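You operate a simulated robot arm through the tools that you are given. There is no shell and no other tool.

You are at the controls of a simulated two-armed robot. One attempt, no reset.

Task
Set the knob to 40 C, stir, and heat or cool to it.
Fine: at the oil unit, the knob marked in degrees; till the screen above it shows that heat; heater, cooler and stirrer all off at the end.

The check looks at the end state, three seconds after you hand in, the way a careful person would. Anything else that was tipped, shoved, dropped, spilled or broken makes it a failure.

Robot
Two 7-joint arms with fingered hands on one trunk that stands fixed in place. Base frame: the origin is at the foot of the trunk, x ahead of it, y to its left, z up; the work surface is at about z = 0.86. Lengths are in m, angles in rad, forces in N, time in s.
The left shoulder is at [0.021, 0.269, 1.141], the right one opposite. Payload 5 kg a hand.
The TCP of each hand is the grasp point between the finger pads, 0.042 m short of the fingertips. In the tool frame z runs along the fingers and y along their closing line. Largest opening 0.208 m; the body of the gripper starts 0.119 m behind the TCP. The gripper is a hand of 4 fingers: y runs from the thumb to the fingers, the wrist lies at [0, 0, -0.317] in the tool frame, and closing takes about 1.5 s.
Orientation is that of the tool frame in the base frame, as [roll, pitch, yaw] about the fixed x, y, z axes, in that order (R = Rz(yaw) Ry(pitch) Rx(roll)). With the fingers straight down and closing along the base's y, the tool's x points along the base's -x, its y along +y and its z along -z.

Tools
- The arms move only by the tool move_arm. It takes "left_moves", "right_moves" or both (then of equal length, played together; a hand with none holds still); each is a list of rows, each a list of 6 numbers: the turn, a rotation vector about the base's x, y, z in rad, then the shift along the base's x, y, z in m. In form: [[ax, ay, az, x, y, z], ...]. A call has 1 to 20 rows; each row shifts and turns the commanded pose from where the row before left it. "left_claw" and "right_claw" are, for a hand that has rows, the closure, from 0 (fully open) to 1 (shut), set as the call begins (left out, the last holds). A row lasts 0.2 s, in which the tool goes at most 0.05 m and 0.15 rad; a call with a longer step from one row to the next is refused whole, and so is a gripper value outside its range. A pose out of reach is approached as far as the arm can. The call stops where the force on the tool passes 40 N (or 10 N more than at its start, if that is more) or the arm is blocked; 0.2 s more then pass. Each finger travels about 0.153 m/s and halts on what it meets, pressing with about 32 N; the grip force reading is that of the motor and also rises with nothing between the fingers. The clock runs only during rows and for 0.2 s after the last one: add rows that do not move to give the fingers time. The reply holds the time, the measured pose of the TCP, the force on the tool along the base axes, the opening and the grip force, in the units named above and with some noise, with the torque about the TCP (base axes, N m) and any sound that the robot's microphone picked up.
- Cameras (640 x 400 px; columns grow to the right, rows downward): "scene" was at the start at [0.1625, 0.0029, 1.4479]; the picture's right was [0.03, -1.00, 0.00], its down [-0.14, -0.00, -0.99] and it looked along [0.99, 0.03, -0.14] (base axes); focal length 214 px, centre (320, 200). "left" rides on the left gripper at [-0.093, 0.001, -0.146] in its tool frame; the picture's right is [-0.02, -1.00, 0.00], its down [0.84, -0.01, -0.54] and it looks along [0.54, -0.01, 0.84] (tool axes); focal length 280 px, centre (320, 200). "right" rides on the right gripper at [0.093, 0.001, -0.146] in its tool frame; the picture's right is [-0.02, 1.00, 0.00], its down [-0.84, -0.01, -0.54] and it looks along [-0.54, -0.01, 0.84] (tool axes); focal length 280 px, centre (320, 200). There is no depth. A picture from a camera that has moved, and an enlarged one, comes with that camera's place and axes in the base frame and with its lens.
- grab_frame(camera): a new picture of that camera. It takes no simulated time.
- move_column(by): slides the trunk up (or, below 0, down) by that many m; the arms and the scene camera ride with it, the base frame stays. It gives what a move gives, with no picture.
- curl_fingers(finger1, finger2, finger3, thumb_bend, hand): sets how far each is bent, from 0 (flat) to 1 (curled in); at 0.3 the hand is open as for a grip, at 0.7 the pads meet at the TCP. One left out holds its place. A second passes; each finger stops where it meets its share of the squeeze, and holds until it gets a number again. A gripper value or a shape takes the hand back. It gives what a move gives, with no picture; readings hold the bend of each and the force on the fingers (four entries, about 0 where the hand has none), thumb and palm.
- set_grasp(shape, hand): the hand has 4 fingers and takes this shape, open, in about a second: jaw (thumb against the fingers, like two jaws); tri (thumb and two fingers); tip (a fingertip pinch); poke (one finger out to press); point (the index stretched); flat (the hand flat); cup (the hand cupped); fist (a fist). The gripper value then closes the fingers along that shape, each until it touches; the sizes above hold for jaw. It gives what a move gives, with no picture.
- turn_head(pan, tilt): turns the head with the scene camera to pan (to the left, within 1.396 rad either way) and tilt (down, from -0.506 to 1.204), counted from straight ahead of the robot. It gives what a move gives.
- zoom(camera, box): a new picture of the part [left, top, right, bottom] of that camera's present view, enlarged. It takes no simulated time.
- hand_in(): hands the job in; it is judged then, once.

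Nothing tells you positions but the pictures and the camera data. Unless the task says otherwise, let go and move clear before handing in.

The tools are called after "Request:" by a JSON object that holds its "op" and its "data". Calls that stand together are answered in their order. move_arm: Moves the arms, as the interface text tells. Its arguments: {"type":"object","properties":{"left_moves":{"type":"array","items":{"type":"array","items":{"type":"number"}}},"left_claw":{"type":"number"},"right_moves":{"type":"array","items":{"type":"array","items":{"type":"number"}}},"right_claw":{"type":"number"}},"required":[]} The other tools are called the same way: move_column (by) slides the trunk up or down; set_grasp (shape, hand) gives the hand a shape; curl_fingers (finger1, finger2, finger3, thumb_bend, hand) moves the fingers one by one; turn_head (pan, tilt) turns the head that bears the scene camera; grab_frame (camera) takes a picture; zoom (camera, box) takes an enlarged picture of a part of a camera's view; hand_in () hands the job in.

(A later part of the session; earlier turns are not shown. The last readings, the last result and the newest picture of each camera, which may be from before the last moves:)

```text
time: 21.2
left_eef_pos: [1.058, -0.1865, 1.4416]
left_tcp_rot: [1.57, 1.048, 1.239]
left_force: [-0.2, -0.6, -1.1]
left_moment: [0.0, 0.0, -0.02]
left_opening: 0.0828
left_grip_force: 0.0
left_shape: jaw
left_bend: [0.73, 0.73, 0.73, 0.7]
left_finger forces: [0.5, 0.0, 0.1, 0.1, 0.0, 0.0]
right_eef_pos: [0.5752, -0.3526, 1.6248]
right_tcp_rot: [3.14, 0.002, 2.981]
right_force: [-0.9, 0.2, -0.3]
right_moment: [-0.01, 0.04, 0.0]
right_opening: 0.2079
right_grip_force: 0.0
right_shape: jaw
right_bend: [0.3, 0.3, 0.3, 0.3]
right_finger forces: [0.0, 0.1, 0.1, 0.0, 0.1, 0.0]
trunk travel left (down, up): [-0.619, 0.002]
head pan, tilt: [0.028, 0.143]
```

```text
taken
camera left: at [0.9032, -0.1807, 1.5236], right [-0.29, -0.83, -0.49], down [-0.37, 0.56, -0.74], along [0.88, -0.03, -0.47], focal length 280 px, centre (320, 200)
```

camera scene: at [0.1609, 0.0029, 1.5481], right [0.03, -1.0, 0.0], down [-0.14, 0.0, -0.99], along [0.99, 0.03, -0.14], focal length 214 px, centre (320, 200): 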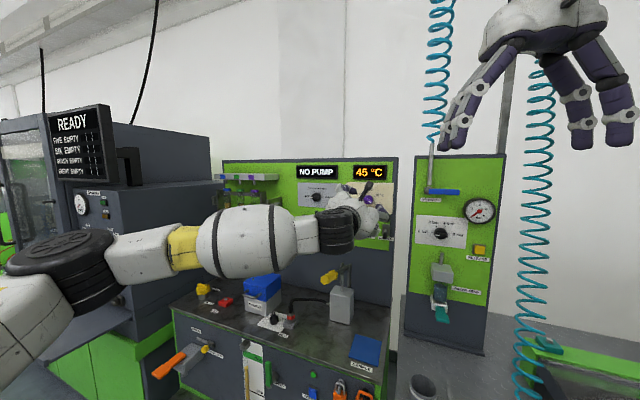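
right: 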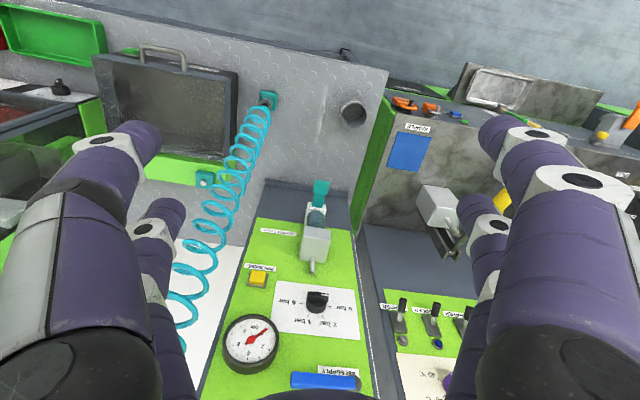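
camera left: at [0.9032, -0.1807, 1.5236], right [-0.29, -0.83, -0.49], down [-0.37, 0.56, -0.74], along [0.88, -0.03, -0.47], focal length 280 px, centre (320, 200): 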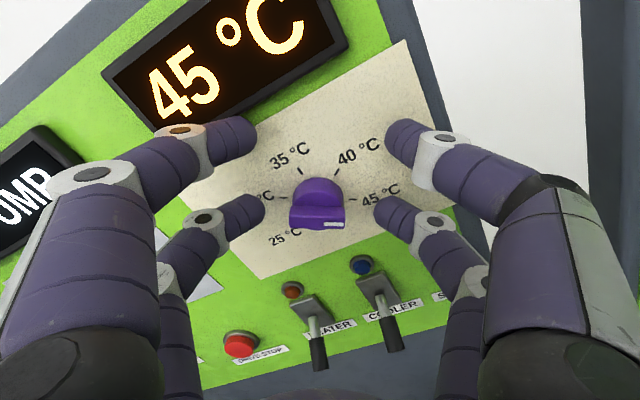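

The lower pair now straddles the bar's ends. I'll close on it.

Request:
{"op": "move_arm", "data": {"left_moves": [[0, 0, 0, 0, 0, 0], [0, 0, 0, 0, 0, 0], [0, 0, 0, 0, 0, 0], [0, 0, 0, 0, 0, 0], [0, 0, 0, 0, 0, 0]], "left_claw": 1.0}}

Request:
{"op": "grab_frame", "data": {"camera": "left"}}

```text
time: 22.4
left_eef_pos: [1.058, -0.1868, 1.4402]
left_tcp_rot: [1.57, 1.047, 1.236]
left_force: [4.0, -2.6, 0.7]
left_moment: [-0.03, -0.19, -0.08]
left_opening: 0.0032
left_grip_force: 31.9
left_shape: jaw
left_bend: [0.7, 0.73, 0.73, 0.7]
left_finger forces: [0.1, 28.2, 27.7, 0.0, 0.1, 0.0]
right_eef_pos: [0.575, -0.3531, 1.6251]
right_tcp_rot: [3.139, 0.0, 2.982]
right_force: [1.0, -0.5, 0.3]
right_moment: [0.01, 0.0, 0.01]
right_opening: 0.2081
right_grip_force: 0.0
right_shape: jaw
right_bend: [0.3, 0.3, 0.3, 0.3]
right_finger forces: [0.0, 0.1, 0.1, 0.0, 0.1, 0.0]
trunk travel left (down, up): [-0.619, 0.002]
head pan, tilt: [0.028, 0.143]
```

```text
taken
camera left: at [0.9036, -0.1802, 1.5236], right [-0.29, -0.83, -0.49], down [-0.38, 0.56, -0.74], along [0.88, -0.03, -0.47], focal length 280 px, centre (320, 200)
```

left: 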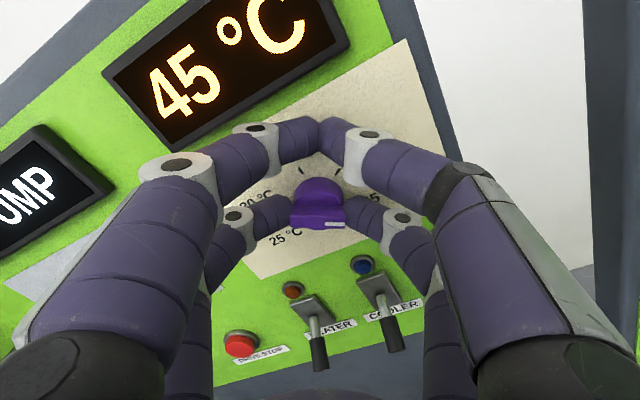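

The lower pair grips the bar's ends with about 28 N each. I'll turn counter-clockwise about the knob's axis, 30° first.

Request:
{"op": "move_arm", "data": {"left_moves": [[-0.1237, 0.0429, 0, 0.0012, 0.0034, 0.0018], [-0.1237, 0.0429, 0, 0.0013, 0.0036, 0.0013], [-0.1237, 0.0429, 0, 0.0013, 0.0038, 0.0008], [-0.1237, 0.0429, 0, 0.0013, 0.0038, 0.0003]]}}

Request:
{"op": "grab_frame", "data": {"camera": "left"}}

```text
time: 23.4
left_eef_pos: [1.0625, -0.1714, 1.4461]
left_tcp_rot: [-1.731, 1.571, -2.062]
left_force: [7.0, -2.4, 4.6]
left_moment: [-0.09, -0.31, -0.09]
left_opening: 0.0033
left_grip_force: 32.9
left_shape: jaw
left_bend: [0.7, 0.73, 0.73, 0.7]
left_finger forces: [0.1, 28.4, 28.0, 0.0, 0.1, 0.0]
right_eef_pos: [0.5769, -0.3533, 1.6243]
right_tcp_rot: [3.14, 0.002, 2.981]
right_force: [-0.3, 0.0, 0.9]
right_moment: [0.02, 0.04, 0.02]
right_opening: 0.2079
right_grip_force: 0.0
right_shape: jaw
right_bend: [0.3, 0.3, 0.3, 0.3]
right_finger forces: [0.0, 0.0, 0.0, 0.1, 0.0, 0.0]
trunk travel left (down, up): [-0.619, 0.002]
head pan, tilt: [0.028, 0.143]
```

```text
taken
camera left: at [0.924, -0.1209, 1.54], right [-0.33, -0.95, 0.02], down [-0.51, 0.16, -0.84], along [0.79, -0.28, -0.54], focal length 280 px, centre (320, 200)
```

left: 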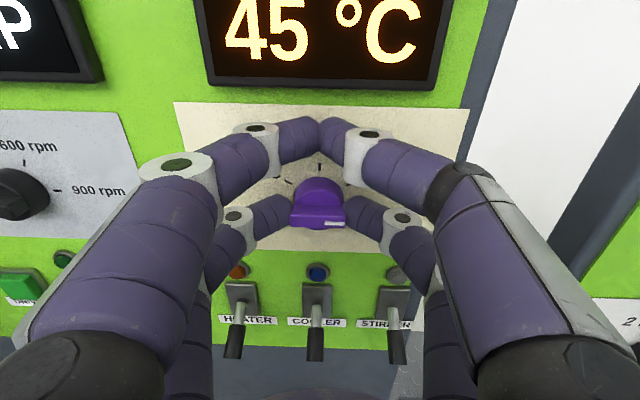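

The knob turned with the hand and its bar is now level. I'll do the remaining 30°.

Request:
{"op": "move_arm", "data": {"left_moves": [[-0.1237, 0.0429, 0, 0.0013, 0.0038, -0.0003], [-0.1237, 0.0429, 0, 0.0013, 0.0038, -0.0008], [-0.1237, 0.0429, 0, 0.0013, 0.0036, -0.0013], [-0.1237, 0.0429, 0, 0.0012, 0.0034, -0.0018]]}}

Request:
{"op": "grab_frame", "data": {"camera": "left"}}

Request:
{"op": "zoom", "data": {"camera": "left", "box": [240, 150, 400, 250]}}

```text
time: 24.4
left_eef_pos: [1.0678, -0.1559, 1.4425]
left_tcp_rot: [-1.574, 1.043, -1.903]
left_force: [8.6, 0.5, 8.3]
left_moment: [-0.17, -0.44, 0.16]
left_opening: 0.0033
left_grip_force: 31.8
left_shape: jaw
left_bend: [0.7, 0.73, 0.73, 0.7]
left_finger forces: [0.0, 28.0, 29.3, 0.0, 0.0, 0.0]
right_eef_pos: [0.5766, -0.3532, 1.625]
right_tcp_rot: [3.139, 0.002, 2.981]
right_force: [0.4, -0.8, 1.0]
right_moment: [-0.03, 0.01, 0.02]
right_opening: 0.2079
right_grip_force: 0.1
right_shape: jaw
right_bend: [0.3, 0.3, 0.3, 0.3]
right_finger forces: [0.0, 0.0, 0.1, 0.0, 0.0, 0.0]
trunk travel left (down, up): [-0.619, 0.002]
head pan, tilt: [0.028, 0.143]
```

```text
taken
camera left: at [0.9443, -0.0618, 1.5227], right [-0.28, -0.81, 0.52], down [-0.65, -0.23, -0.72], along [0.71, -0.54, -0.46], focal length 280 px, centre (320, 200)
```

left: 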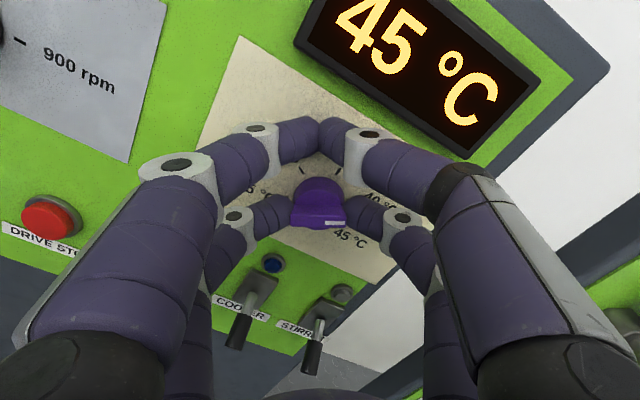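

```text
4.00 times, centred on (320, 200) of left
camera zoom: at [0.9443, -0.0618, 1.5227], right [-0.28, -0.81, 0.52], down [-0.65, -0.23, -0.72], along [0.71, -0.54, -0.46], focal length 1122 px, centre (320, 200)
```

zoom: 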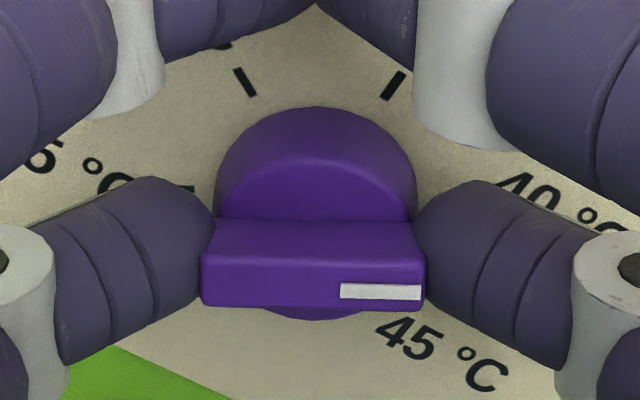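

The knob followed to the 40 °C position. I'll release slightly, back off and check the pointer.

Request:
{"op": "move_arm", "data": {"left_moves": [[0, 0, 0, 0, 0, 0], [0, 0, 0, 0, 0, 0], [0, 0, 0, 0, 0, 0], [0, 0, 0, 0, 0, 0]], "left_claw": 0.7}}

Request:
{"op": "move_arm", "data": {"left_moves": [[0, 0, 0, -0.0142, 0.0049, 0], [0, 0, 0, -0.0142, 0.0049, 0], [0, 0, 0, -0.0236, 0.0082, 0], [0, 0, 0, -0.0236, 0.0082, 0], [0, 0, 0, -0.0236, 0.0082, 0], [0, 0, 0, -0.0236, 0.0082, 0]]}}

Request:
{"op": "grab_frame", "data": {"camera": "left"}}

```text
time: 25.4
left_eef_pos: [1.0672, -0.1579, 1.4414]
left_tcp_rot: [-1.575, 1.045, -1.906]
left_force: [0.0, -0.1, 0.5]
left_moment: [0.0, 0.03, 0.01]
left_opening: 0.0621
left_grip_force: 0.0
left_shape: jaw
left_bend: [0.74, 0.74, 0.74, 0.7]
left_finger forces: [0.0, 0.0, 0.1, 0.1, 0.1, 0.0]
right_eef_pos: [0.5752, -0.3522, 1.6237]
right_tcp_rot: [3.14, 0.0, 2.981]
right_force: [0.1, -0.6, 0.4]
right_moment: [0.06, 0.0, -0.02]
right_opening: 0.2079
right_grip_force: 0.0
right_shape: jaw
right_bend: [0.3, 0.3, 0.3, 0.3]
right_finger forces: [0.0, 0.0, 0.1, 0.0, 0.0, 0.1]
trunk travel left (down, up): [-0.619, 0.002]
head pan, tilt: [0.028, 0.143]
```

```text
time: 26.8
left_eef_pos: [0.9442, -0.1145, 1.4426]
left_tcp_rot: [-1.572, 1.045, -1.907]
left_force: [0.0, -0.1, -0.2]
left_moment: [-0.03, 0.01, -0.02]
left_opening: 0.0621
left_grip_force: 0.0
left_shape: jaw
left_bend: [0.74, 0.74, 0.74, 0.7]
left_finger forces: [0.0, 0.0, 0.0, 0.0, 0.1, 0.0]
right_eef_pos: [0.5754, -0.3521, 1.6245]
right_tcp_rot: [3.141, 0.001, 2.98]
right_force: [-0.1, 0.5, 0.0]
right_moment: [-0.03, 0.01, 0.03]
right_opening: 0.2077
right_grip_force: 0.0
right_shape: jaw
right_bend: [0.3, 0.3, 0.3, 0.3]
right_finger forces: [0.0, 0.0, 0.0, 0.0, 0.0, 0.0]
trunk travel left (down, up): [-0.619, 0.002]
head pan, tilt: [0.028, 0.143]
```

```text
taken
camera left: at [0.8209, -0.0194, 1.5231], right [-0.28, -0.81, 0.51], down [-0.65, -0.23, -0.72], along [0.71, -0.54, -0.46], focal length 280 px, centre (320, 200)
```

left: 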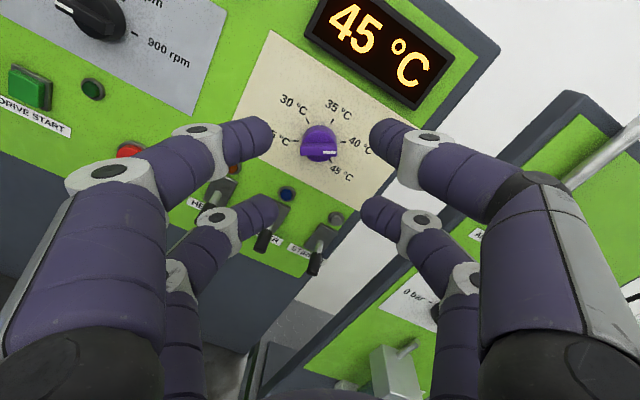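

I'll roll the hand back upright and check the pointer closely.

Request:
{"op": "move_arm", "data": {"left_moves": [[0.1237, -0.0429, 0, 0, 0, 0], [0.1237, -0.0429, 0, 0, 0, 0], [0.1237, -0.0429, 0, 0, 0, 0], [0.1237, -0.0429, 0, 0, 0, 0]]}}

Request:
{"op": "zoom", "data": {"camera": "left", "box": [240, 60, 400, 160]}}

Request:
{"op": "grab_frame", "data": {"camera": "left"}}

Request:
{"op": "zoom", "data": {"camera": "scene", "box": [320, 155, 400, 205]}}

```text
time: 27.8
left_eef_pos: [0.9463, -0.1144, 1.4419]
left_tcp_rot: [2.294, 1.57, 1.958]
left_force: [1.0, -0.8, 0.0]
left_moment: [0.01, -0.01, 0.02]
left_opening: 0.062
left_grip_force: 0.1
left_shape: jaw
left_bend: [0.74, 0.74, 0.74, 0.7]
left_finger forces: [0.1, 0.0, 0.0, 0.0, 0.1, 0.0]
right_eef_pos: [0.5761, -0.3528, 1.6245]
right_tcp_rot: [3.141, 0.0, 2.98]
right_force: [0.6, -0.1, -0.4]
right_moment: [0.0, -0.02, -0.01]
right_opening: 0.2077
right_grip_force: 0.0
right_shape: jaw
right_bend: [0.3, 0.3, 0.3, 0.3]
right_finger forces: [0.1, 0.1, 0.0, 0.0, 0.0, 0.0]
trunk travel left (down, up): [-0.619, 0.002]
head pan, tilt: [0.028, 0.143]
```

```text
4.00 times, centred on (320, 110) of left
camera zoom: at [0.8062, -0.0641, 1.5356], right [-0.33, -0.95, 0.01], down [-0.51, 0.17, -0.84], along [0.79, -0.28, -0.54], focal length 1122 px, centre (320, 560)
```

zoom: 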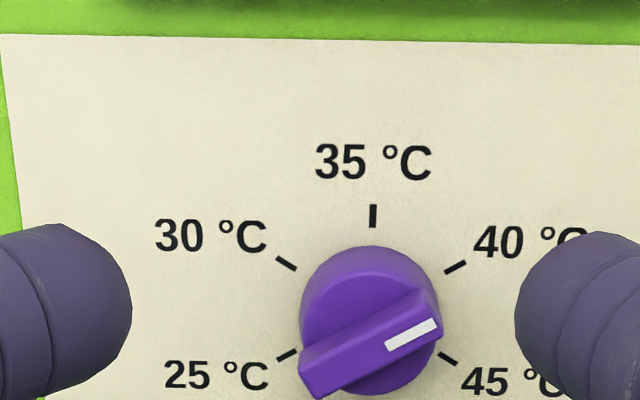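

```text
taken
camera left: at [0.8062, -0.0641, 1.5356], right [-0.33, -0.95, 0.01], down [-0.51, 0.17, -0.84], along [0.79, -0.28, -0.54], focal length 280 px, centre (320, 200)
```

left: 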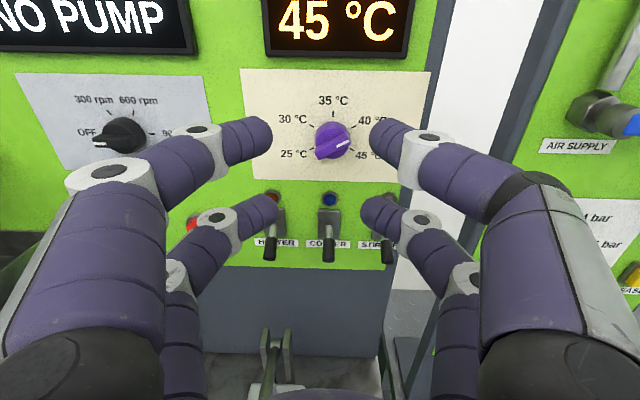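

```text
8.00 times, centred on (360, 180) of scene
camera zoom: at [0.1609, 0.0027, 1.5481], right [0.03, -1.0, 0.0], down [-0.14, 0.0, -0.99], along [0.99, 0.03, -0.14], focal length 1716 px, centre (0, 360)
```

zoom: 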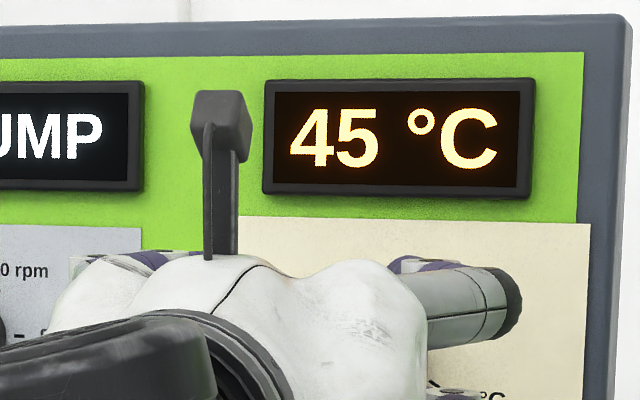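

The pointer sits on the 40 °C tick. Next is the stirrer: I'll shut the jaw and use the gap between the upper and lower finger pairs as a fork around the lever, so I'm moving to a standoff in front of it.

Request:
{"op": "move_arm", "data": {"left_moves": [[0, 0, 0, -0.001, -0.02, -0.0352], [0, 0, 0, -0.001, -0.02, -0.0352], [0, 0, 0, -0.001, -0.02, -0.0352], [0, 0, 0, -0.001, -0.02, -0.0352], [0, 0, 0, -0.001, -0.02, -0.0352], [0, 0, 0, 0, 0, 0]], "left_claw": 1.0}}

Request:
{"op": "grab_frame", "data": {"camera": "left"}}

Request:
{"op": "grab_frame", "data": {"camera": "scene"}}

```text
time: 29.2
left_eef_pos: [0.94, -0.2132, 1.2664]
left_tcp_rot: [-1.401, 1.568, -1.732]
left_force: [-0.2, 0.4, 0.1]
left_moment: [-0.01, 0.07, -0.08]
left_opening: 0.0
left_grip_force: 32.3
left_shape: jaw
left_bend: [0.7, 0.7, 0.7, 0.7]
left_finger forces: [0.1, 0.0, 0.0, 0.1, 0.1, 0.0]
right_eef_pos: [0.5748, -0.3501, 1.6251]
right_tcp_rot: [3.141, 0.002, 2.982]
right_force: [-0.4, 1.8, 0.9]
right_moment: [-0.12, -0.04, 0.0]
right_opening: 0.2079
right_grip_force: 0.0
right_shape: jaw
right_bend: [0.3, 0.3, 0.3, 0.3]
right_finger forces: [0.0, 0.1, 0.0, 0.1, 0.1, 0.0]
trunk travel left (down, up): [-0.619, 0.002]
head pan, tilt: [0.028, 0.143]
```

```text
taken
camera left: at [0.801, -0.1625, 1.3602], right [-0.33, -0.95, 0.02], down [-0.51, 0.16, -0.84], along [0.79, -0.28, -0.54], focal length 280 px, centre (320, 200)
```

left: 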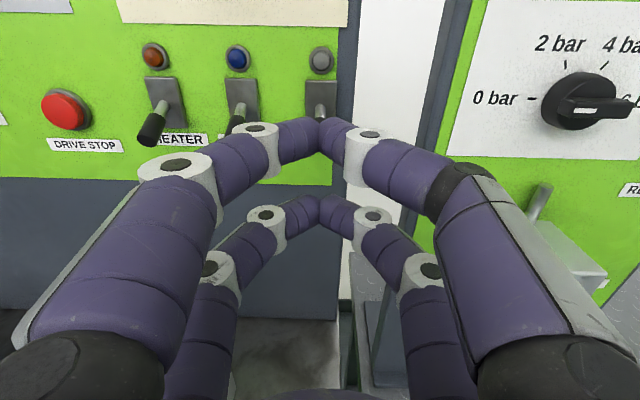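

```text
taken
camera scene: at [0.1601, 0.004, 1.5482], right [0.03, -1.0, 0.0], down [-0.14, 0.0, -0.99], along [0.99, 0.03, -0.14], focal length 214 px, centre (320, 200)
```

scene: 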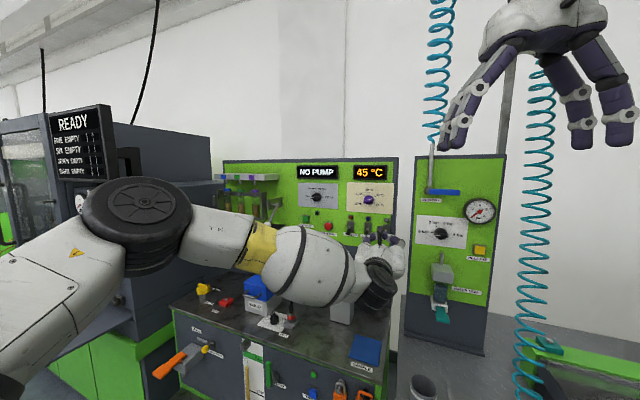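

The stirrer's light lines up with the hand's centre. I'll zoom in to measure the lever tips better.

Request:
{"op": "zoom", "data": {"camera": "left", "box": [120, 40, 280, 140]}}

Request:
{"op": "zoom", "data": {"camera": "left", "box": [240, 40, 400, 140]}}

Request:
{"op": "zoom", "data": {"camera": "scene", "box": [330, 195, 410, 245]}}

```text
4.00 times, centred on (200, 90) of left
camera zoom: at [0.801, -0.1625, 1.3602], right [-0.33, -0.95, 0.02], down [-0.51, 0.16, -0.84], along [0.79, -0.28, -0.54], focal length 1122 px, centre (800, 640)
```

zoom: 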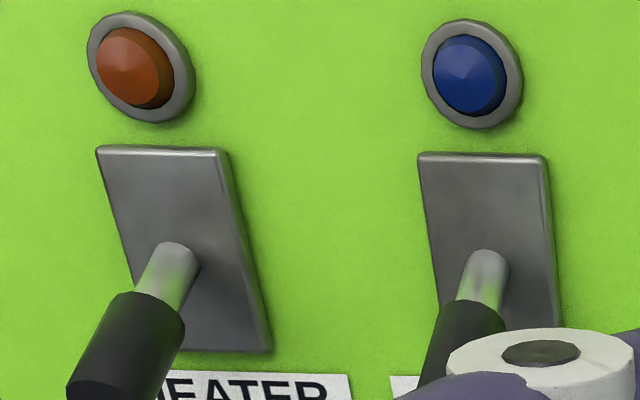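

```text
4.00 times, centred on (320, 90) of left
camera zoom: at [0.801, -0.1625, 1.3602], right [-0.33, -0.95, 0.02], down [-0.51, 0.16, -0.84], along [0.79, -0.28, -0.54], focal length 1122 px, centre (320, 640)
```

zoom: 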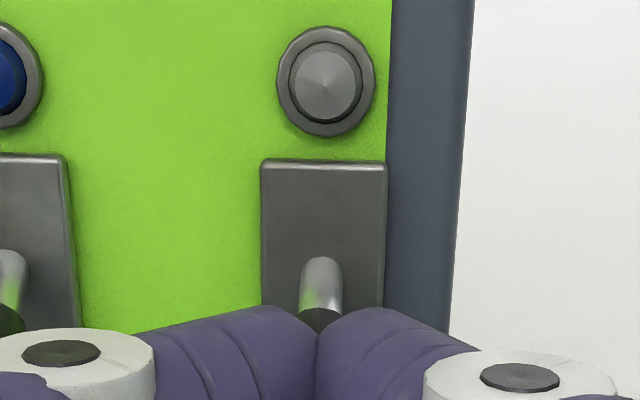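

```text
8.00 times, centred on (370, 220) of scene
camera zoom: at [0.1601, 0.004, 1.5482], right [0.03, -1.0, 0.0], down [-0.14, 0.0, -0.99], along [0.99, 0.03, -0.14], focal length 1716 px, centre (-80, 40)
```

zoom: 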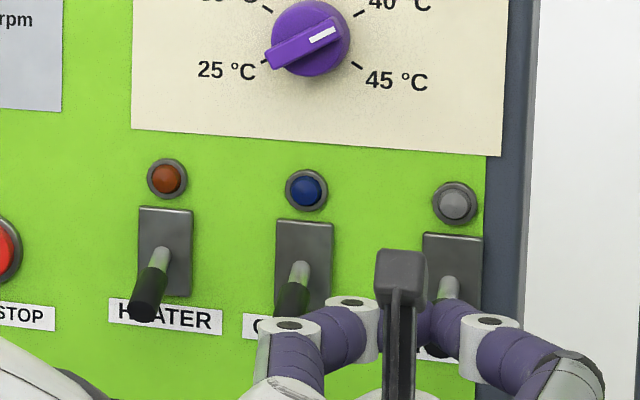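

The fork gap should pass above and below the stirrer lever. I'll advance until the fingertips flank the lever's tip.

Request:
{"op": "move_arm", "data": {"left_moves": [[0, 0, 0, 0.0142, -0.0049, -0.0002], [0, 0, 0, 0.0142, -0.0049, 0], [0, 0, 0, 0.0142, -0.0049, 0], [0, 0, 0, 0.0142, -0.0049, 0], [0, 0, 0, 0.0142, -0.0049, 0]]}}

Request:
{"op": "grab_frame", "data": {"camera": "left"}}

Request:
{"op": "zoom", "data": {"camera": "scene", "box": [330, 195, 410, 245]}}

```text
time: 30.4
left_eef_pos: [1.0111, -0.2397, 1.2633]
left_tcp_rot: [-2.65, 1.569, -2.982]
left_force: [-0.3, 0.0, 0.2]
left_moment: [0.06, 0.01, 0.01]
left_opening: 0.0
left_grip_force: 31.9
left_shape: jaw
left_bend: [0.7, 0.7, 0.7, 0.7]
left_finger forces: [0.1, 0.0, 0.1, 0.0, 0.1, 0.0]
right_eef_pos: [0.5763, -0.3526, 1.6246]
right_tcp_rot: [3.141, 0.001, 2.982]
right_force: [-0.2, -0.4, 0.3]
right_moment: [0.02, 0.05, -0.02]
right_opening: 0.208
right_grip_force: 0.0
right_shape: jaw
right_bend: [0.3, 0.3, 0.3, 0.3]
right_finger forces: [0.0, 0.0, 0.1, 0.0, 0.0, 0.1]
trunk travel left (down, up): [-0.619, 0.002]
head pan, tilt: [0.028, 0.143]
```

```text
taken
camera left: at [0.8727, -0.1889, 1.3582], right [-0.33, -0.94, 0.02], down [-0.51, 0.16, -0.84], along [0.79, -0.28, -0.54], focal length 280 px, centre (320, 200)
```

left: 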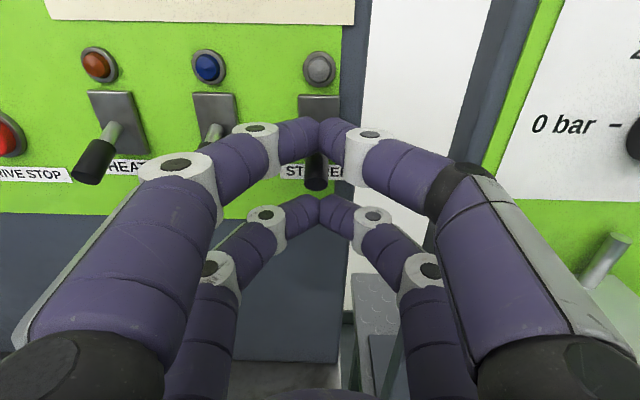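

```text
8.00 times, centred on (370, 220) of scene
camera zoom: at [0.1612, 0.0025, 1.548], right [0.03, -1.0, 0.0], down [-0.14, 0.0, -0.99], along [0.99, 0.03, -0.14], focal length 1716 px, centre (-80, 40)
```

zoom: 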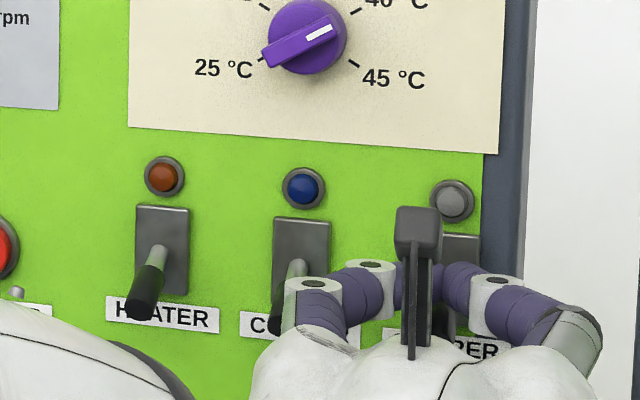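

The lever's tip shows in the gap between the pairs. I'll raise the hand so the lower pair lifts the stirrer lever.

Request:
{"op": "move_arm", "data": {"left_moves": [[0, 0, 0, 0, 0, 0.01], [0, 0, 0, 0, 0, 0.01], [0, 0, 0, 0, 0, 0.01], [0, 0, 0, 0, 0, 0.01], [0, 0, 0, 0, 0, 0.01], [0, 0, 0, 0, 0, 0.01]]}}

Request:
{"op": "grab_frame", "data": {"camera": "left"}}

Request:
{"op": "zoom", "data": {"camera": "scene", "box": [330, 155, 410, 245]}}

```text
time: 31.9
left_eef_pos: [1.0123, -0.2376, 1.3152]
left_tcp_rot: [-2.942, 1.557, 3.009]
left_force: [1.2, 7.4, -9.9]
left_moment: [0.26, 0.4, 0.42]
left_opening: 0.0
left_grip_force: 31.9
left_shape: jaw
left_bend: [0.7, 0.7, 0.7, 0.7]
left_finger forces: [0.0, 0.0, 0.0, 0.0, 0.0, 0.0]
right_eef_pos: [0.575, -0.352, 1.6261]
right_tcp_rot: [3.139, 0.002, 2.98]
right_force: [-1.0, -0.3, 0.4]
right_moment: [0.06, -0.11, 0.0]
right_opening: 0.208
right_grip_force: 0.0
right_shape: jaw
right_bend: [0.3, 0.3, 0.3, 0.3]
right_finger forces: [0.0, 0.1, 0.0, 0.0, 0.0, 0.1]
trunk travel left (down, up): [-0.619, 0.002]
head pan, tilt: [0.028, 0.143]
stopped in row 6 (left hand): the force on the tool passed its limit at 43 N (the readings are from after the stop); the commanded pose is now the measured one
```

```text
taken
camera left: at [0.8733, -0.1879, 1.4096], right [-0.32, -0.95, 0.02], down [-0.53, 0.17, -0.83], along [0.79, -0.28, -0.55], focal length 280 px, centre (320, 200)
```

left: 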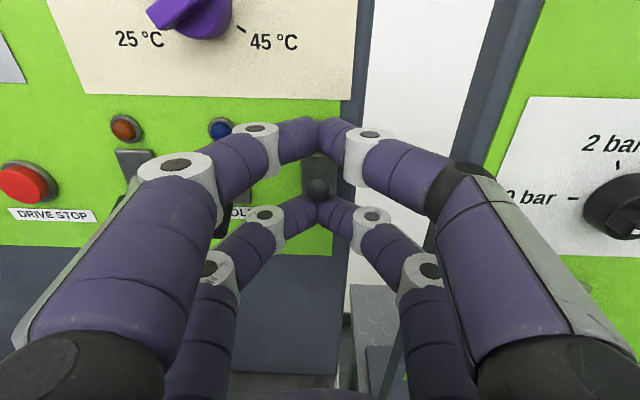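

```text
4.44 times, centred on (370, 200) of scene
camera zoom: at [0.1605, 0.0029, 1.5483], right [0.03, -1.0, 0.0], down [-0.14, 0.0, -0.99], along [0.99, 0.03, -0.14], focal length 953 px, centre (98, 200)
```

zoom: 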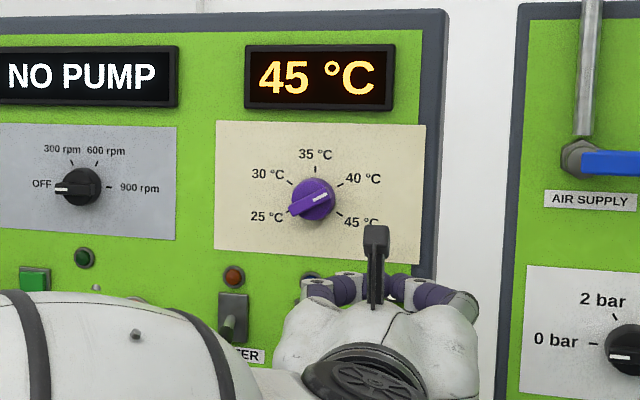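

The lever hit its upper stop and looks up. I'll ease off 8 mm so neither pair presses it, then withdraw and check the stirrer's light.

Request:
{"op": "move_arm", "data": {"left_moves": [[0, 0, 0, 0, 0, -0.008], [0, 0, 0, -0.0142, 0.0049, 0], [0, 0, 0, -0.0142, 0.0049, 0], [0, 0, 0, -0.0142, 0.0049, 0], [0, 0, 0, -0.0142, 0.0049, 0], [0, 0, 0, -0.0142, 0.0049, 0]]}}

Request:
{"op": "grab_frame", "data": {"camera": "left"}}

Request:
{"op": "zoom", "data": {"camera": "scene", "box": [330, 155, 410, 245]}}

```text
time: 33.3
left_eef_pos: [0.9389, -0.2143, 1.3077]
left_tcp_rot: [-2.937, 1.559, 3.01]
left_force: [-0.1, 0.1, 0.1]
left_moment: [-0.04, -0.03, -0.06]
left_opening: 0.0
left_grip_force: 32.3
left_shape: jaw
left_bend: [0.7, 0.7, 0.7, 0.7]
left_finger forces: [0.0, 0.1, 0.0, 0.0, 0.0, 0.1]
right_eef_pos: [0.5756, -0.3521, 1.6257]
right_tcp_rot: [3.139, 0.003, 2.981]
right_force: [-0.1, -0.4, -0.1]
right_moment: [-0.04, -0.03, 0.02]
right_opening: 0.2077
right_grip_force: 0.1
right_shape: jaw
right_bend: [0.3, 0.3, 0.3, 0.3]
right_finger forces: [0.1, 0.1, 0.0, 0.0, 0.1, 0.0]
trunk travel left (down, up): [-0.619, 0.002]
head pan, tilt: [0.028, 0.143]
```

```text
taken
camera left: at [0.8014, -0.164, 1.403], right [-0.33, -0.94, 0.02], down [-0.52, 0.17, -0.84], along [0.79, -0.28, -0.55], focal length 280 px, centre (320, 200)
```

left: 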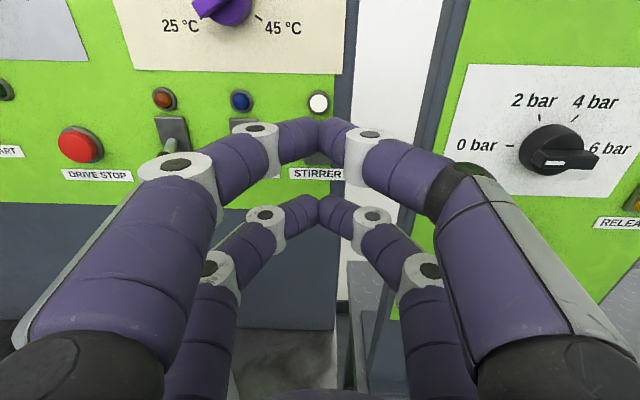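

```text
4.44 times, centred on (370, 200) of scene
camera zoom: at [0.1604, 0.003, 1.5482], right [0.03, -1.0, 0.0], down [-0.14, 0.0, -0.99], along [0.99, 0.03, -0.14], focal length 953 px, centre (98, 200)
```

zoom: 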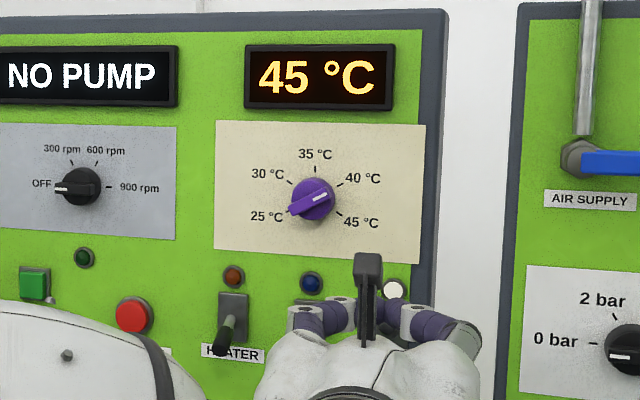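

The stirrer's light is on and its lever is up. Next I'll shift left 81 mm and down to stand off in front of the cooler lever.

Request:
{"op": "move_arm", "data": {"left_moves": [[-0.0038, -0.011, 0, 0.0089, 0.0255, -0.0146], [0, 0, 0, 0.0089, 0.0255, -0.0146], [0, 0, 0, 0.0088, 0.0255, -0.0146]]}}

Request:
{"op": "grab_frame", "data": {"camera": "left"}}

Request:
{"op": "zoom", "data": {"camera": "scene", "box": [330, 155, 410, 245]}}

```text
time: 34.1
left_eef_pos: [0.9656, -0.1406, 1.2668]
left_tcp_rot: [0.999, 1.569, 0.668]
left_force: [0.3, -1.1, -0.1]
left_moment: [-0.02, 0.04, 0.07]
left_opening: 0.0
left_grip_force: 32.4
left_shape: jaw
left_bend: [0.7, 0.7, 0.7, 0.7]
left_finger forces: [0.0, 0.1, 0.0, 0.0, 0.0, 0.1]
right_eef_pos: [0.5728, -0.3556, 1.6258]
right_tcp_rot: [3.136, 0.003, 2.98]
right_force: [-0.8, -2.5, 0.9]
right_moment: [0.32, -0.28, 0.01]
right_opening: 0.2078
right_grip_force: 0.0
right_shape: jaw
right_bend: [0.3, 0.3, 0.3, 0.3]
right_finger forces: [0.0, 0.1, 0.0, 0.0, 0.0, 0.1]
trunk travel left (down, up): [-0.619, 0.002]
head pan, tilt: [0.028, 0.143]
```

```text
taken
camera left: at [0.8252, -0.09, 1.3599], right [-0.33, -0.95, 0.01], down [-0.51, 0.17, -0.84], along [0.79, -0.28, -0.54], focal length 280 px, centre (320, 200)
```

left: 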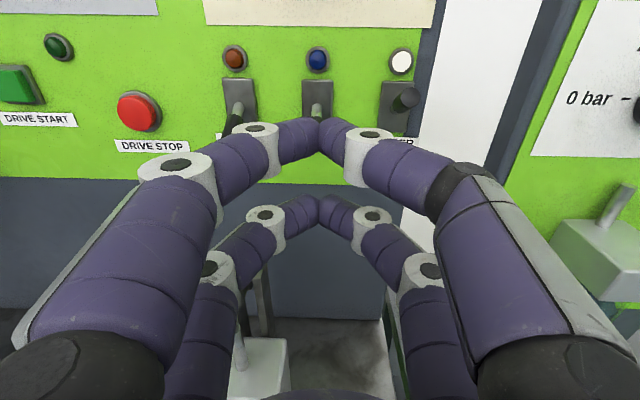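

```text
4.44 times, centred on (370, 200) of scene
camera zoom: at [0.1588, 0.0007, 1.5485], right [0.03, -1.0, 0.0], down [-0.14, 0.0, -0.99], along [0.99, 0.03, -0.14], focal length 953 px, centre (98, 200)
```

zoom: 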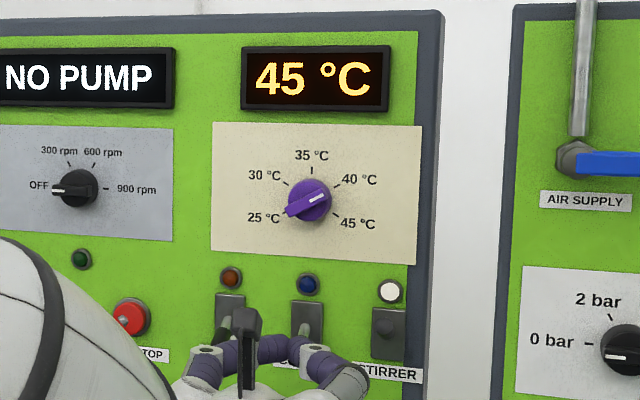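

The cooler's light lines up with the hand's centre. I'll advance the same way.

Request:
{"op": "move_arm", "data": {"left_moves": [[0, 0, 0, 0.0142, -0.0049, -0.0002], [0, 0, 0, 0.0142, -0.0049, 0], [0, 0, 0, 0.0142, -0.0049, 0], [0, 0, 0, 0.0142, -0.0049, 0], [0, 0, 0, 0.0142, -0.0049, 0]]}}

Request:
{"op": "grab_frame", "data": {"camera": "left"}}

```text
time: 35.3
left_eef_pos: [1.0385, -0.1621, 1.2647]
left_tcp_rot: [-1.763, 1.567, -2.095]
left_force: [-0.2, -0.8, 0.0]
left_moment: [0.0, -0.01, -0.07]
left_opening: 0.0
left_grip_force: 32.1
left_shape: jaw
left_bend: [0.7, 0.7, 0.7, 0.7]
left_finger forces: [0.0, 0.0, 0.0, 0.1, 0.0, 0.1]
right_eef_pos: [0.5767, -0.3518, 1.6239]
right_tcp_rot: [3.139, 0.002, 2.98]
right_force: [0.6, 0.3, -0.6]
right_moment: [-0.06, 0.15, -0.01]
right_opening: 0.2082
right_grip_force: 0.1
right_shape: jaw
right_bend: [0.3, 0.3, 0.3, 0.3]
right_finger forces: [0.1, 0.0, 0.0, 0.1, 0.0, 0.0]
trunk travel left (down, up): [-0.619, 0.002]
head pan, tilt: [0.028, 0.143]
```

```text
taken
camera left: at [0.8995, -0.1115, 1.3572], right [-0.33, -0.94, 0.02], down [-0.51, 0.16, -0.84], along [0.79, -0.28, -0.54], focal length 280 px, centre (320, 200)
```

left: 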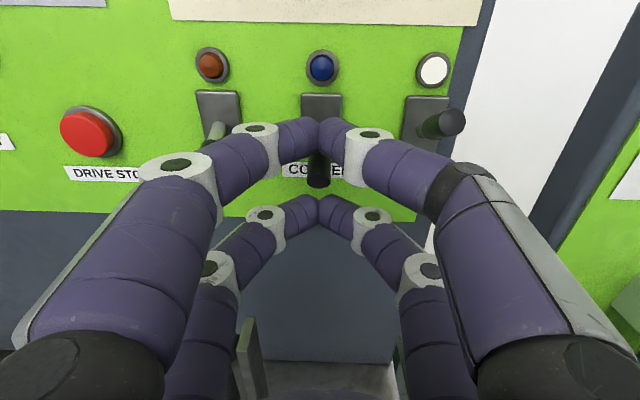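

The cooler lever sits in the fork. I'll raise it, stopping just short of where the stirrer's stop was met.

Request:
{"op": "move_arm", "data": {"left_moves": [[0, 0, 0, 0, 0, 0.01], [0, 0, 0, 0, 0, 0.01], [0, 0, 0, 0, 0, 0.01], [0, 0, 0, 0, 0, 0.01], [0, 0, 0, 0, 0, 0.01], [0, 0, 0, 0, 0, 0.003]]}}

Request:
{"op": "grab_frame", "data": {"camera": "left"}}

Request:
{"op": "zoom", "data": {"camera": "scene", "box": [330, 155, 410, 245]}}

```text
time: 36.7
left_eef_pos: [1.037, -0.1612, 1.3131]
left_tcp_rot: [-2.509, 1.568, -2.841]
left_force: [-2.7, 6.3, -12.9]
left_moment: [0.21, 0.58, 0.19]
left_opening: 0.0002
left_grip_force: 32.0
left_shape: jaw
left_bend: [0.7, 0.7, 0.7, 0.7]
left_finger forces: [0.0, 0.0, 0.0, 0.0, 0.0, 0.1]
right_eef_pos: [0.5768, -0.3522, 1.6241]
right_tcp_rot: [3.139, -0.001, 2.98]
right_force: [-0.1, -0.7, -0.4]
right_moment: [-0.01, -0.04, 0.02]
right_opening: 0.2076
right_grip_force: 0.0
right_shape: jaw
right_bend: [0.3, 0.3, 0.3, 0.3]
right_finger forces: [0.1, 0.0, 0.1, 0.0, 0.0, 0.0]
trunk travel left (down, up): [-0.619, 0.002]
head pan, tilt: [0.028, 0.143]
```

```text
taken
camera left: at [0.899, -0.1115, 1.4082], right [-0.33, -0.94, 0.02], down [-0.52, 0.16, -0.84], along [0.79, -0.28, -0.54], focal length 280 px, centre (320, 200)
```

left: 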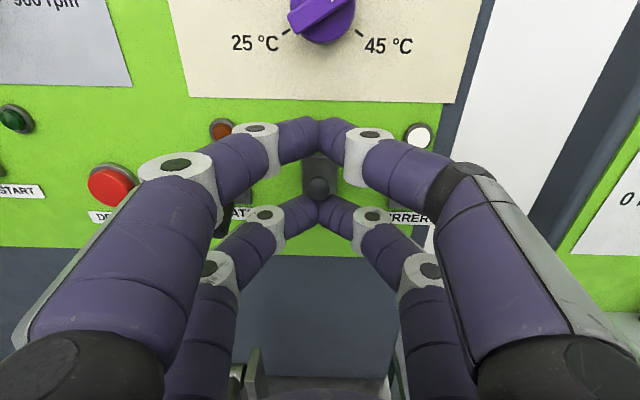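

```text
4.44 times, centred on (370, 200) of scene
camera zoom: at [0.1614, 0.0033, 1.5479], right [0.03, -1.0, 0.0], down [-0.14, 0.0, -0.99], along [0.99, 0.03, -0.14], focal length 953 px, centre (98, 200)
```

zoom: 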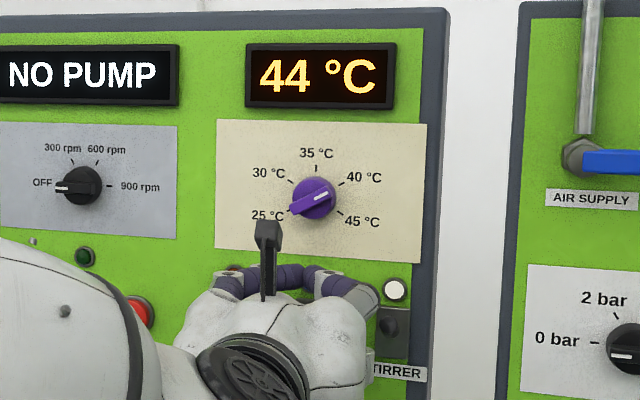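

The display already reads 44 °C, so the cooler is on and the temperature is falling fast. I'll ease off the stop, stay around the lever, and watch the reading in short steps.

Request:
{"op": "move_arm", "data": {"left_moves": [[0, 0, 0, 0, 0, -0.008]]}}

Request:
{"op": "zoom", "data": {"camera": "scene", "box": [330, 155, 410, 245]}}

```text
time: 37.1
left_eef_pos: [1.0365, -0.1643, 1.3101]
left_tcp_rot: [-0.671, 1.566, -1.007]
left_force: [-0.8, 0.0, 0.8]
left_moment: [0.04, -0.06, 0.01]
left_opening: 0.0001
left_grip_force: 31.9
left_shape: jaw
left_bend: [0.7, 0.7, 0.7, 0.7]
left_finger forces: [0.0, 0.1, 0.0, 0.1, 0.1, 0.0]
right_eef_pos: [0.5738, -0.3528, 1.6246]
right_tcp_rot: [3.14, 0.001, 2.98]
right_force: [0.5, -0.5, -0.5]
right_moment: [0.0, 0.0, 0.03]
right_opening: 0.2077
right_grip_force: 0.1
right_shape: jaw
right_bend: [0.3, 0.3, 0.3, 0.3]
right_finger forces: [0.0, 0.0, 0.0, 0.0, 0.1, 0.0]
trunk travel left (down, up): [-0.619, 0.002]
head pan, tilt: [0.028, 0.143]
```

```text
4.44 times, centred on (370, 200) of scene
camera zoom: at [0.1607, 0.0026, 1.5482], right [0.03, -1.0, 0.0], down [-0.14, 0.0, -0.99], along [0.99, 0.03, -0.14], focal length 953 px, centre (98, 200)
```

zoom: 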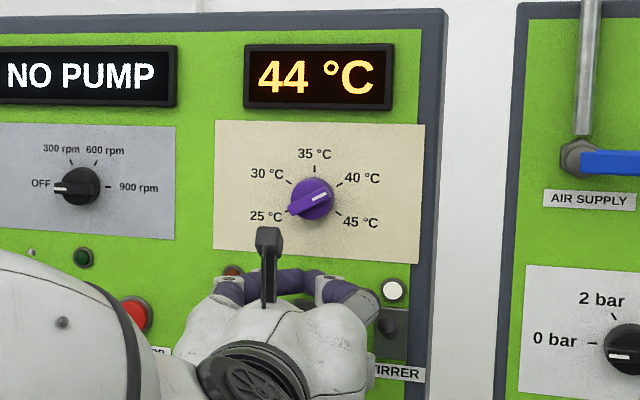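

The display reads 44 °C at t=37.1. I'll wait in short steps.

Request:
{"op": "move_arm", "data": {"left_moves": [[0, 0, 0, 0, 0, 0], [0, 0, 0, 0, 0, 0]]}}

Request:
{"op": "zoom", "data": {"camera": "scene", "box": [340, 155, 400, 185]}}

Request:
{"op": "move_arm", "data": {"left_moves": [[0, 0, 0, 0, 0, 0], [0, 0, 0, 0, 0, 0]]}}

Request:
{"op": "zoom", "data": {"camera": "scene", "box": [340, 155, 400, 185]}}

```text
time: 37.7
left_eef_pos: [1.0369, -0.1631, 1.3086]
left_tcp_rot: [-1.369, 1.57, -1.706]
left_force: [0.0, 0.2, 0.0]
left_moment: [-0.02, -0.04, 0.01]
left_opening: 0.0001
left_grip_force: 32.3
left_shape: jaw
left_bend: [0.7, 0.7, 0.7, 0.7]
left_finger forces: [0.2, 0.0, 0.0, 0.0, 0.0, 0.0]
right_eef_pos: [0.5748, -0.3529, 1.6246]
right_tcp_rot: [3.139, 0.003, 2.981]
right_force: [0.8, -0.8, 0.1]
right_moment: [0.01, -0.03, -0.01]
right_opening: 0.2079
right_grip_force: 0.0
right_shape: jaw
right_bend: [0.3, 0.3, 0.3, 0.3]
right_finger forces: [0.0, 0.1, 0.0, 0.0, 0.0, 0.0]
trunk travel left (down, up): [-0.619, 0.002]
head pan, tilt: [0.028, 0.143]
```

```text
10.67 times, centred on (370, 170) of scene
camera zoom: at [0.1607, 0.0027, 1.5481], right [0.03, -1.0, 0.0], down [-0.14, 0.0, -0.99], along [0.99, 0.03, -0.14], focal length 2288 px, centre (-213, 520)
```

zoom: 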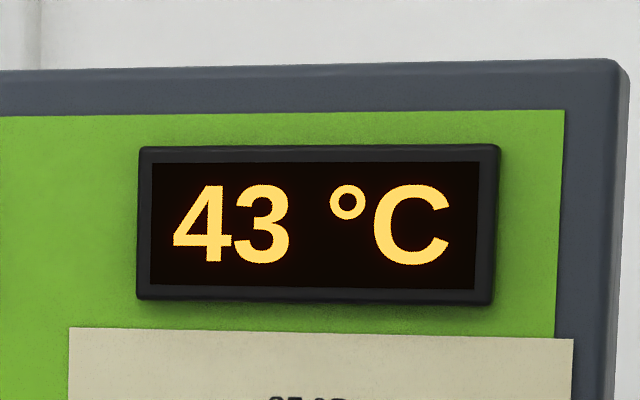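

```text
time: 38.3
left_eef_pos: [1.0365, -0.1623, 1.3083]
left_tcp_rot: [1.672, 1.57, 1.339]
left_force: [-0.2, 0.3, -0.5]
left_moment: [0.01, 0.03, -0.02]
left_opening: 0.0
left_grip_force: 31.3
left_shape: jaw
left_bend: [0.7, 0.7, 0.7, 0.7]
left_finger forces: [0.1, 0.0, 0.0, 0.0, 0.0, 0.0]
right_eef_pos: [0.5754, -0.3529, 1.6246]
right_tcp_rot: [3.14, 0.003, 2.983]
right_force: [-0.6, -0.3, 0.1]
right_moment: [-0.01, 0.03, -0.01]
right_opening: 0.2083
right_grip_force: 0.1
right_shape: jaw
right_bend: [0.3, 0.3, 0.3, 0.3]
right_finger forces: [0.0, 0.0, 0.0, 0.0, 0.1, 0.0]
trunk travel left (down, up): [-0.619, 0.002]
head pan, tilt: [0.028, 0.143]
```

```text
10.67 times, centred on (370, 170) of scene
camera zoom: at [0.1607, 0.0029, 1.5481], right [0.03, -1.0, 0.0], down [-0.14, 0.0, -0.99], along [0.99, 0.03, -0.14], focal length 2288 px, centre (-213, 520)
```

zoom: 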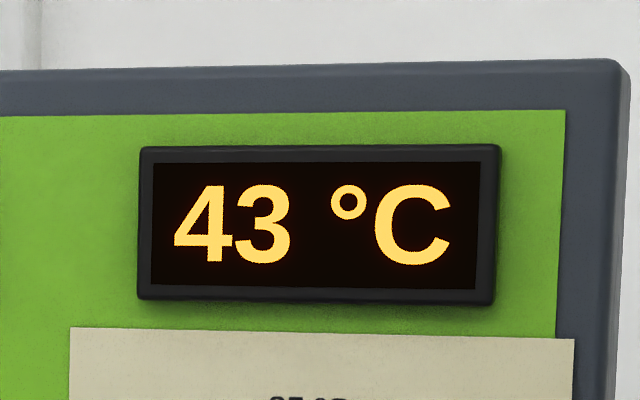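

It reads 43 °C at 38.3 s, falling about 1 °C per second. I'll take finer steps.

Request:
{"op": "move_arm", "data": {"left_moves": [[0, 0, 0, 0, 0, 0]]}}

Request:
{"op": "zoom", "data": {"camera": "scene", "box": [340, 155, 400, 185]}}

Request:
{"op": "move_arm", "data": {"left_moves": [[0, 0, 0, 0, 0, 0]]}}

Request:
{"op": "zoom", "data": {"camera": "scene", "box": [340, 155, 400, 185]}}

```text
time: 38.7
left_eef_pos: [1.0356, -0.1639, 1.3087]
left_tcp_rot: [-1.447, 1.569, -1.782]
left_force: [-0.8, 0.6, -1.2]
left_moment: [-0.01, 0.02, -0.02]
left_opening: 0.0001
left_grip_force: 32.4
left_shape: jaw
left_bend: [0.7, 0.7, 0.7, 0.7]
left_finger forces: [0.1, 0.0, 0.0, 0.0, 0.1, 0.0]
right_eef_pos: [0.576, -0.3522, 1.6252]
right_tcp_rot: [3.139, 0.001, 2.979]
right_force: [0.4, 0.6, 0.1]
right_moment: [-0.04, 0.02, 0.0]
right_opening: 0.2079
right_grip_force: 0.0
right_shape: jaw
right_bend: [0.3, 0.3, 0.3, 0.3]
right_finger forces: [0.0, 0.1, 0.0, 0.0, 0.0, 0.0]
trunk travel left (down, up): [-0.619, 0.002]
head pan, tilt: [0.028, 0.143]
```

```text
10.67 times, centred on (370, 170) of scene
camera zoom: at [0.1607, 0.0029, 1.5481], right [0.03, -1.0, 0.0], down [-0.14, 0.0, -0.99], along [0.99, 0.03, -0.14], focal length 2288 px, centre (-213, 520)
```

zoom: 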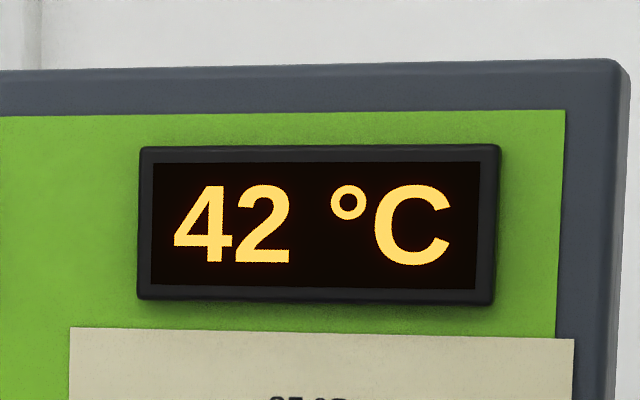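

```text
time: 39.1
left_eef_pos: [1.0369, -0.1629, 1.3089]
left_tcp_rot: [-1.454, 1.568, -1.787]
left_force: [0.2, 0.1, 0.5]
left_moment: [0.01, 0.0, -0.01]
left_opening: 0.0001
left_grip_force: 32.1
left_shape: jaw
left_bend: [0.7, 0.7, 0.7, 0.7]
left_finger forces: [0.0, 0.0, 0.1, 0.0, 0.1, 0.0]
right_eef_pos: [0.576, -0.3523, 1.6242]
right_tcp_rot: [3.141, 0.002, 2.98]
right_force: [1.0, -0.4, 0.1]
right_moment: [0.03, 0.0, -0.03]
right_opening: 0.2078
right_grip_force: 0.0
right_shape: jaw
right_bend: [0.3, 0.3, 0.3, 0.3]
right_finger forces: [0.0, 0.0, 0.0, 0.0, 0.0, 0.1]
trunk travel left (down, up): [-0.619, 0.002]
head pan, tilt: [0.028, 0.143]
```

```text
10.67 times, centred on (370, 170) of scene
camera zoom: at [0.1607, 0.0028, 1.5481], right [0.03, -1.0, 0.0], down [-0.14, 0.0, -0.99], along [0.99, 0.03, -0.14], focal length 2288 px, centre (-213, 520)
```

zoom: 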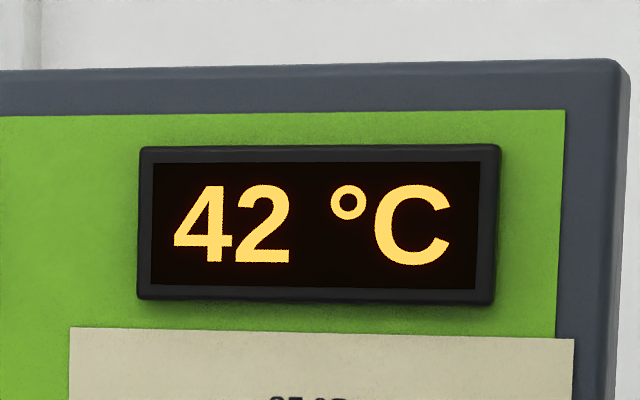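

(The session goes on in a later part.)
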